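You operate a simulated robot arm through the tools that you are given. There is no shell and no other tool. Be economical: measure what you need, move in short steps, check, and stop when the job is done.

Carry out the task below with a simulated robot arm. There is one attempt and no reset: what you move stays moved.

TASK
Close the top store drawer.
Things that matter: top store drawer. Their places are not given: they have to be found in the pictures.

It is judged by the outcome, as a careful person would: the job done as asked, and still so three seconds after it is handed in. It fails if anything else is knocked over, pushed out of place, dropped, spilled or broken.

THE ROBOT
A 7-joint arm with a two-finger parallel gripper, fixed in place. Base frame: the origin is at the foot of the arm, x ahead of it, y to its left, z up. Lengths are in cm, angles in rad, forces in N, time in s.
With the tool pointing down near the work surface it reaches from about 28 to 68 cm from the base axis. Its first joint turns from -1.152 to 1.152 rad. Payload 1.57 kg.
Tool frame: the origin (TCP) lies between the finger pads and is the grasp point; the fingertips stand 3 cm ahead of it; z points along the fingers, y is the line along which they close. The gripper opens to 11 cm. The fingers are 2.4 cm wide and 1.2 cm thick; the gripper's body (4.8 by 11.2 cm) begins 7.8 cm behind the TCP.
Orientation is told as [roll, pitch, yaw] about the base's x, y, z axes, in that order, counted from this pose: with the fingers straight down and closing along the base's y, the tool's x points along the base's -x, its y along +y and its z along -z.

THE INTERFACE
- The arm moves only by the tool jog_arm. Its argument "motion" is a list of rows, each a list of 7 numbers: the shift along the tool's x, y, z in units of 20 mm (1.0 is 20 mm), then the turn, a rotation vector about the tool's x, y, z in units of 8 degrees (1.0 is 8 degrees), then the opening, from 0 (shut) to 1 (fully open). In form: [[dx, dy, dz, rx, ry, rz, claw], ...]. A call has 1 to 20 rows; each row shifts and turns the commanded pose from where the row before left it, along the tool's axes as they then stand. A call with a number of a shift or a turn outside -1 to 1 is refused whole. A row lasts 0.2 s, in which the tool goes at most 5 cm and 0.15 rad; a call with a longer step from one row to the next is refused whole, and so is a gripper value outside its range. A pose out of reach is approached as far as the arm can. The call stops where the force on the tool passes 40 N (or 10 N more than at its start, if that is more) or the arm is blocked; 0.2 s more then pass. The fingers move at their own pace (about 10.8 cm/s each) and stop on an object; they squeeze with about 35 N. The grip force told is the motor's: it shows also when the fingers shut on nothing. Time passes only in rows, and 0.2 s behind the last, so rows that do not move let the fingers close. It gives the time, the measured TCP pose, the force on the tool (base axes), the opening and the grip force at its end, in the units of the frame above (readings bear some noise).
- Cameras (640 x 400 px; columns grow to the right, rows downward): "scene" is fixed at [15.72, -39, 139.5]; the picture's right is [0.83, -0.56, 0.00], its down [-0.37, -0.54, -0.76] and it looks along [0.42, 0.63, -0.65] (base axes); focal length 354 px, centre (320, 200). "wrist" rides on the gripper at [-3.6, 0, -8] in the tool frame; the picture's right is [0.00, -1.00, 0.00], its down [0.97, 0.00, -0.24] and it looks along [0.24, 0.00, 0.97] (tool axes); focal length 218 px, centre (320, 200).
- camera(camera): a new picture of that camera. No time passes.
- locate(camera, pixels): for up to 12 pixels [column, row] of the newest picture of that camera ("zoom" is the newest enlarged one), the place [x, y, z] in the base frame of the surface seen there, good to about 0.2 cm. No time passes.
- inspect(camera, box): a new picture of the part [left, top, right, bottom] of that camera's present view, enlarged. No time passes.
- job_done(): hands the job in; it is judged then, once.

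Work in short steps. Measure before you move; look again where a grasp or a placing could have gone wrong, and mend it. You have 60 turns and 20 pictures in all, the two below and enlarged ones among them. Open the gripper and draw the arm clear of the work before you hand the job in, unless the task says otherwise; then end with one line.

The tools are called as name(argument=value, ...) on one line, values as JSON. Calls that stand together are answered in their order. jog_arm: Moves the arm, as the interface text tells. Its arguments: {"type":"object","properties":{"motion":{"type":"array"}},"required":["motion"]} The other tools are called the same way: camera (camera) takes a picture; locate (camera, pixels) gives the place of the surface under pixels of a picture; inspect (camera, box) takes an enlarged picture of a part of a camera's view; job_done () hands the job in.

At the start:

```text
clock: 0.0
position: [39.31, -0.33, 100.43]
tcp_rot: [-0.001, 0.001, 0.001]
force: [1.4, -0.2, 0.3]
grip_width: 11.01
grasp_force: 0.0
```

scene: 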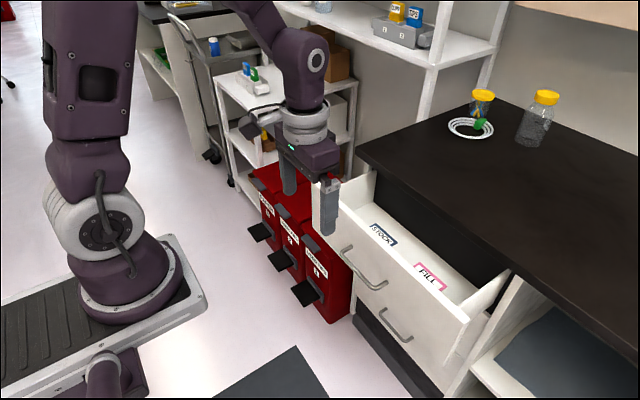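
wrist: 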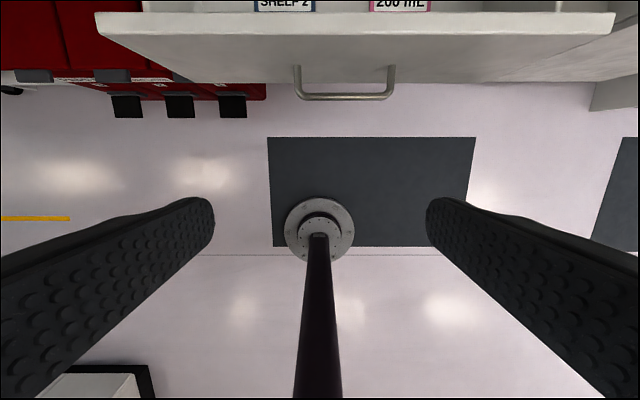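

The top drawer is open toward the robot, with its front edge near row 15-30 in the wrist view. I'll measure the drawer front, handle and counter edge.

locate(camera="scene", pixels=[[345, 238], [400, 270], [460, 315], [345, 250], [384, 285], [365, 275], [420, 290], [361, 152], [505, 262], [440, 213], [400, 300], [375, 310]])

locate(camera="wrist", pixels=[[345, 97], [300, 97], [390, 97], [345, 18], [345, 40], [110, 18], [610, 18], [290, 5]])

inspect(camera="scene", box=[300, 140, 540, 390])

```text
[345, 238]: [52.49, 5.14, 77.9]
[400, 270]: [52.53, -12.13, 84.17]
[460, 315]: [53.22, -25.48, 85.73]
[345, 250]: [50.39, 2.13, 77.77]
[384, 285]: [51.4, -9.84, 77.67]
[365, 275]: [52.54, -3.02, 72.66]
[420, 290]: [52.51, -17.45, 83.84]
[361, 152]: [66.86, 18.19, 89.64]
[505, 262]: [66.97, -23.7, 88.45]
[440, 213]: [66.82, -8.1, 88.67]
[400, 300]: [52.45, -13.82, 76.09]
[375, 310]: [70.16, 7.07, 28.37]
```

```text
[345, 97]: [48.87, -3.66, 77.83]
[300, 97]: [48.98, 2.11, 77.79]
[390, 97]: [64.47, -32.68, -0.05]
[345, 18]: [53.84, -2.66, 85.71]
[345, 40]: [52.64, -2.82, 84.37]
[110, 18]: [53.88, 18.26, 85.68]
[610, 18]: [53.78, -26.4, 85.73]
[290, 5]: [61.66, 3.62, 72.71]
```

```text
1.60 times, centred on (420, 265) of scene
```

zoom: 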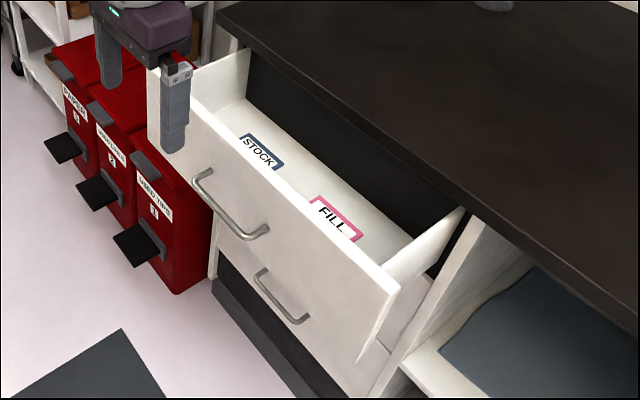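

Drawer front face is at x≈52.5, y −26 to 18, top z≈85.7; the handle is at z≈77.8. I now check the closed position (lower drawer front), counter height and objects on top.

locate(camera="zoom", pixels=[[285, 318], [240, 250], [330, 330], [375, 350], [395, 345], [230, 290], [290, 60], [285, 48], [460, 208], [425, 185], [350, 350], [260, 275]])

locate(camera="scene", pixels=[[470, 130], [530, 140], [450, 190], [400, 160], [490, 230]])

```text
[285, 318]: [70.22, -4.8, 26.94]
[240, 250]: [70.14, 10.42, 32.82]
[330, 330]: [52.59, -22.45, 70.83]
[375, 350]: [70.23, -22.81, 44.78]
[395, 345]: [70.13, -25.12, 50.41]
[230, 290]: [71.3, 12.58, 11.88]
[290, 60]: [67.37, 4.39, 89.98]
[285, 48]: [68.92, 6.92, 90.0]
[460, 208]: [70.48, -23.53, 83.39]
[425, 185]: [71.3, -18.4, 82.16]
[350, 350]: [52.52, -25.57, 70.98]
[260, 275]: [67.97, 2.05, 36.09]
```

```text
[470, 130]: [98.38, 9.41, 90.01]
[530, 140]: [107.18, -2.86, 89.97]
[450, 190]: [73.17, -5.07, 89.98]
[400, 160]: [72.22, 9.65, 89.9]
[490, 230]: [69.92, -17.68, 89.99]
```

The drawer closes to x≈70.2, under the counter overhang (edge x≈66.9, top z 90). So I tilt the tool forward about 60° with fingers shut, and push with the fingertips above the handle.

jog_arm(motion=[[0, 0, 0, 0, -0.94, 0, 0], [0, 0, 0, 0, -0.94, 0, 0], [0, 0, 0, 0, -0.94, 0, 0], [0, 0, 0, 0, -0.94, 0, 0], [0, 0, 0, 0, -0.94, 0, 0], [0, 0, 0, 0, -0.94, 0, 0], [0, 0, 0, 0, -0.94, 0, 0], [0, 0, 0, 0, -0.94, 0, 0], [0, 0, 0, 0, 0, 0, 0]])

```text
clock: 2.0
position: [39.29, -0.08, 100.01]
tcp_rot: [0.012, -0.449, 0.003]
force: [0.3, 0.0, -0.1]
grip_width: 0.0
grasp_force: 21.5
out of reach, approached as far as the arm can: row 4, 5, 6, 7, 8
```

The arm only reached about 26° of tilt here, so I step along tool z (forward and down) to see how the pose follows.

jog_arm(motion=[[0, 0, 1, 0, 0, 0, 0], [0, 0, 1, 0, 0, 0, 0], [0, 0, 0, 0, 0, 0, 0]])

```text
clock: 2.8
position: [41.27, -0.19, 96.31]
tcp_rot: [0.012, -0.449, 0.003]
force: [0.3, -0.5, -0.2]
grip_width: 0.0
grasp_force: 21.2
```

The command resets to the reached pose. I move out to about x=52 at z=100 and try more tilt there.

jog_arm(motion=[[-0.94, 0, 0.11, 0, 0, 0, 0], [-0.94, 0, 0.11, 0, 0, 0, 0], [-0.94, 0, 0.11, 0, 0, 0, 0], [-0.94, 0, 0.11, 0, 0, 0, 0], [-0.94, 0, 0.11, 0, 0, 0, 0], [-0.94, 0, 0.11, 0, 0, 0, 0], [0, 0, 0, 0, -0.9, 0, 0], [0, 0, 0, 0, -0.9, 0, 0], [0, 0, 0, 0, -0.9, 0, 0], [0, 0, 0, 0, -0.9, 0, 0], [0, 0, 0, 0, 0, 0, 0]])

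```text
clock: 5.2
position: [51.75, 0.14, 99.51]
tcp_rot: [0.013, -0.916, 0.006]
force: [0.1, 0.2, 0.0]
grip_width: 0.0
grasp_force: 21.4
out of reach, approached as far as the arm can: row 10
```

Tilt reached 52° here. I'll ease it to about 37°, draw back to x≈46, and descend in front of the drawer face above the handle at y≈−4.

jog_arm(motion=[[0, 0, 0, 0, 1, 0, 0], [0, 0, 0, 0, 1, 0, 0], [0.77, 0, -0.57, 0, 0, 0, 0], [0.77, 0, -0.57, 0, 0, 0, 0], [0.77, 0, -0.57, 0, 0, 0, 0], [0.595, -0.256, 0.8, 0, 0, 0, 0], [0.595, -0.256, 0.8, 0, 0, 0, 0], [0.595, -0.256, 0.8, 0, 0, 0, 0], [0.595, -0.256, 0.8, 0, 0, 0, 0], [0.595, -0.256, 0.8, 0, 0, 0, 0], [0.595, -0.256, 0.8, 0, 0, 0, 0], [0, 0, 0, 0, 0, 0, 0]])

```text
clock: 7.8
position: [46.32, -3.06, 87.56]
tcp_rot: [0.012, -0.671, 0.001]
force: [-0.7, -0.4, -0.6]
grip_width: 0.0
grasp_force: 21.5
```

On track. Descend the last 4 cm and try a little more tilt.

jog_arm(motion=[[0.62, -0.2, 0.78, 0, 0, 0, 0], [0.62, -0.2, 0.78, 0, 0, 0, 0], [0, 0, 0, 0, -0.9, 0, 0], [0, 0, 0, 0, -0.9, 0, 0], [0, 0, 0, 0, 0, 0, 0]])

camera(camera="scene")

```text
clock: 9.0
position: [46.44, -3.68, 83.6]
tcp_rot: [0.015, -0.735, -0.001]
force: [0.1, -0.5, -0.1]
grip_width: 0.01
grasp_force: 21.2
out of reach, approached as far as the arm can: row 3, 4
```

```text
16 pictures are left
```

scene: 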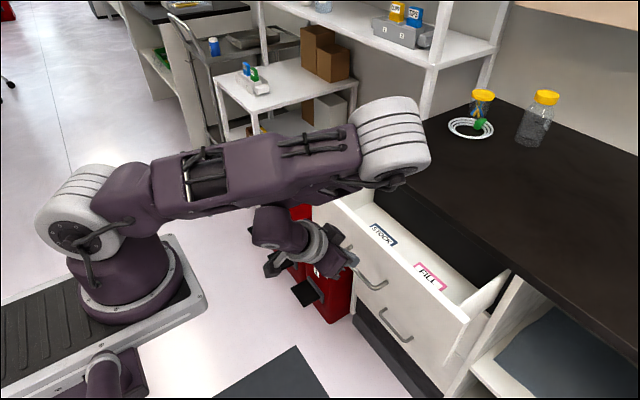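

The arm is in front of the drawer with its elbow forward of it. I check where the elbow and hand are before pushing.

locate(camera="scene", pixels=[[410, 120], [400, 165], [385, 185], [425, 150], [350, 262], [310, 265], [340, 245], [432, 70], [500, 45]])

inspect(camera="scene", box=[240, 90, 440, 300])

```text
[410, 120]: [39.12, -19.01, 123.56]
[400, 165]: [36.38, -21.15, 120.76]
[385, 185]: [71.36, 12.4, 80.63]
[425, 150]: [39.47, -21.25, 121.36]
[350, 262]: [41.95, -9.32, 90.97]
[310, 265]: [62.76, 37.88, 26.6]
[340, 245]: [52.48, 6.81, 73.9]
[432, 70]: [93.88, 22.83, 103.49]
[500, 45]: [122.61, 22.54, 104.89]
```

```text
1.90 times, centred on (340, 195) of scene
```

zoom: 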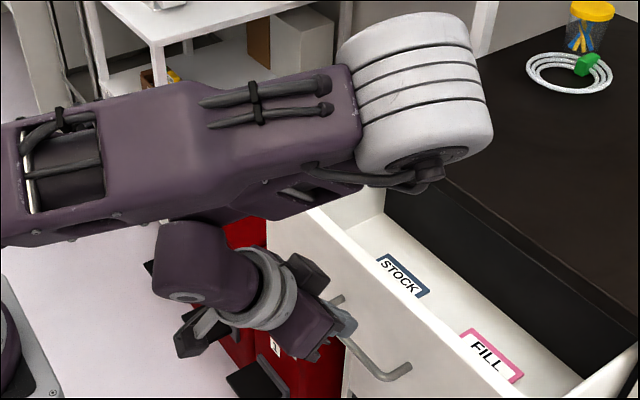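

Elbow is clear (z≈121, x≈39). Pushing +x now: first 8 cm, at tip height ≈81.4.

jog_arm(motion=[[-0.371, 0, 0.335, 0, 0, 0, 0], [-0.371, 0, 0.335, 0, 0, 0, 0], [-0.371, 0, 0.335, 0, 0, 0, 0], [-0.371, 0, 0.335, 0, 0, 0, 0], [-0.371, 0, 0.335, 0, 0, 0, 0], [-0.371, 0, 0.335, 0, 0, 0, 0], [-0.371, 0, 0.335, 0, 0, 0, 0], [-0.371, 0, 0.335, 0, 0, 0, 0]])

camera(camera="scene")

```text
clock: 10.8
position: [54.44, -3.49, 83.5]
tcp_rot: [0.014, -0.735, 0.0]
force: [-0.5, -0.3, -0.2]
grip_width: 0.0
grasp_force: 21.5
```

```text
14 pictures are left
```

scene: 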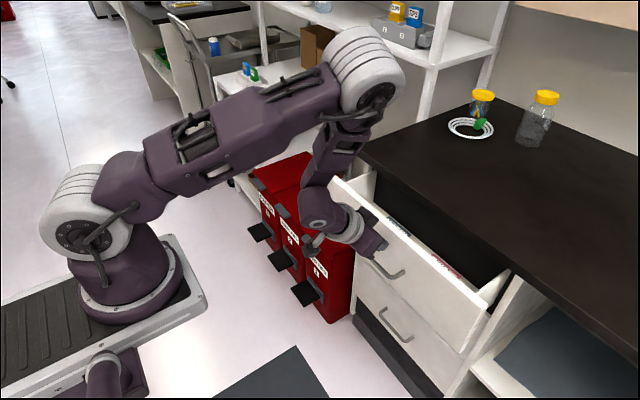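

The drawer moves easily. I add about 14° of tilt (to go under the overhang) and push another 6 cm.

jog_arm(motion=[[0, 0, 0, 0, -0.9, 0, 0], [0, 0, 0, 0, -0.9, 0, 0], [-0.243, 0, 0.439, 0, 0, 0, 0], [-0.243, 0, 0.439, 0, 0, 0, 0], [-0.243, 0, 0.439, 0, 0, 0, 0], [-0.243, 0, 0.439, 0, 0, 0, 0], [-0.243, 0, 0.439, 0, 0, 0, 0], [-0.243, 0, 0.439, 0, 0, 0, 0]])

inspect(camera="scene", box=[300, 140, 540, 390])

```text
clock: 12.6
position: [60.55, -3.45, 83.01]
tcp_rot: [0.017, -0.987, -0.005]
force: [-0.3, 0.2, -0.5]
grip_width: 0.0
grasp_force: 21.9
```

```text
1.60 times, centred on (420, 265) of scene
```

zoom: 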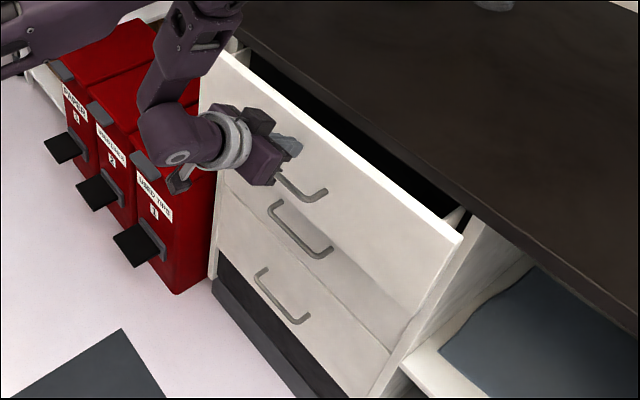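

Front is near x≈63.8; about 6.4 cm remains. Clearances to the overhang are fine at this tilt, so I keep pushing straight.

jog_arm(motion=[[-0.276, 0, 0.417, 0, 0, 0, 0], [-0.276, 0, 0.417, 0, 0, 0, 0], [-0.276, 0, 0.417, 0, 0, 0, 0], [-0.276, 0, 0.417, 0, 0, 0, 0], [-0.276, 0, 0.417, 0, 0, 0, 0], [-0.138, 0, 0.208, 0, 0, 0, 0]])

inspect(camera="scene", box=[300, 140, 540, 390])

locate(camera="zoom", pixels=[[400, 240], [430, 260], [350, 310], [370, 250], [300, 350], [240, 255]])

```text
clock: 14.0
position: [65.92, -3.39, 82.96]
tcp_rot: [0.019, -0.984, -0.006]
force: [0.7, -0.6, -0.1]
grip_width: 0.0
grasp_force: 21.6
```

```text
1.60 times, centred on (420, 265) of scene
```

zoom: 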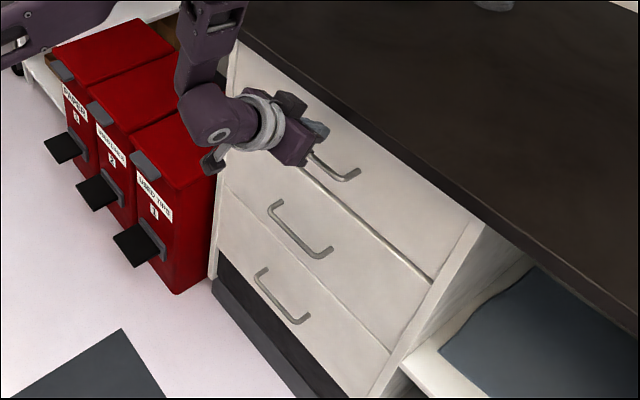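

```text
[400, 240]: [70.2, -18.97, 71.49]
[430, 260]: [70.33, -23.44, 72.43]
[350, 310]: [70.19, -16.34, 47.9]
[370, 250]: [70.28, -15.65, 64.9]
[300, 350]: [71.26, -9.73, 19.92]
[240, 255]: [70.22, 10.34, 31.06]
```

Front reads x≈70.2, level with the drawers below. I push gently a bit more to confirm it is seated.

jog_arm(motion=[[-0.138, 0, 0.208, 0, 0, 0, 0], [-0.138, 0, 0.208, 0, 0, 0, 0], [-0.138, 0, 0.208, 0, 0, 0, 0], [-0.138, 0, 0.208, 0, 0, 0, 0]])

```text
clock: 14.9
position: [67.19, -3.43, 82.75]
tcp_rot: [0.02, -0.976, -0.009]
force: [-12.2, 0.6, 5.3]
grip_width: 0.0
grasp_force: 21.4
stopped in row 4: the force on the tool passed its limit (the readings are from after the stop); the commanded pose is now the measured one
```

It met the stop firmly, so the drawer is seated. I retract straight back along −x, well clear, and look.

jog_arm(motion=[[0.28, 0, -0.417, 0, 0, 0, 0], [0.55, 0, -0.83, 0, 0, 0, 0], [0.55, 0, -0.83, 0, 0, 0, 0], [0.55, 0, -0.83, 0, 0, 0, 0], [0.55, 0, -0.83, 0, 0, 0, 0], [0.55, 0, -0.83, 0, 0, 0, 0], [0, 0, 0, 0, 0, 0, 0.5], [0, 0, 0, 0, 0, 0, 0.5]])

camera(camera="scene")

locate(camera="scene", pixels=[[445, 260], [470, 290], [480, 275], [450, 310], [425, 255], [410, 240]])

```text
clock: 16.7
position: [56.15, -3.54, 82.89]
tcp_rot: [0.022, -0.977, -0.008]
force: [0.6, 0.9, 0.2]
grip_width: 5.49
grasp_force: 0.2
```

```text
11 pictures are left
```

scene: 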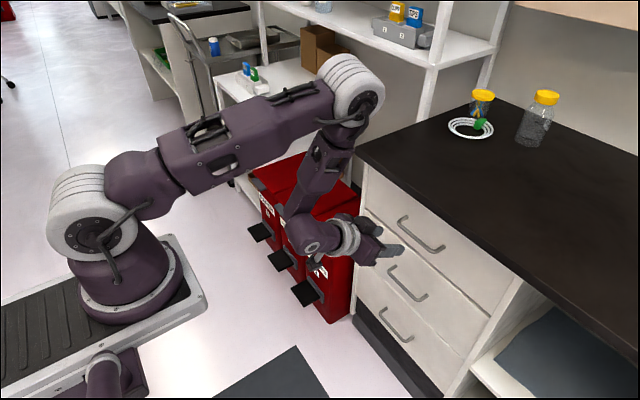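

```text
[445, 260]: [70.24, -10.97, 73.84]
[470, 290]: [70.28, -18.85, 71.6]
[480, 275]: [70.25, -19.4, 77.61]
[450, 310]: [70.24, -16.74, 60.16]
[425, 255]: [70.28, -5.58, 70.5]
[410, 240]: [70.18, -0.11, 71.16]
```

The top drawer front is flush with the other drawers (x≈70.2), the arm is clear with the gripper open, and nothing else has moved.

job_done()

```text
The job is handed in.
```

The top store drawer is closed, flush with the drawers below it; the arm is drawn back with the gripper open, and nothing else looked disturbed in the last picture.
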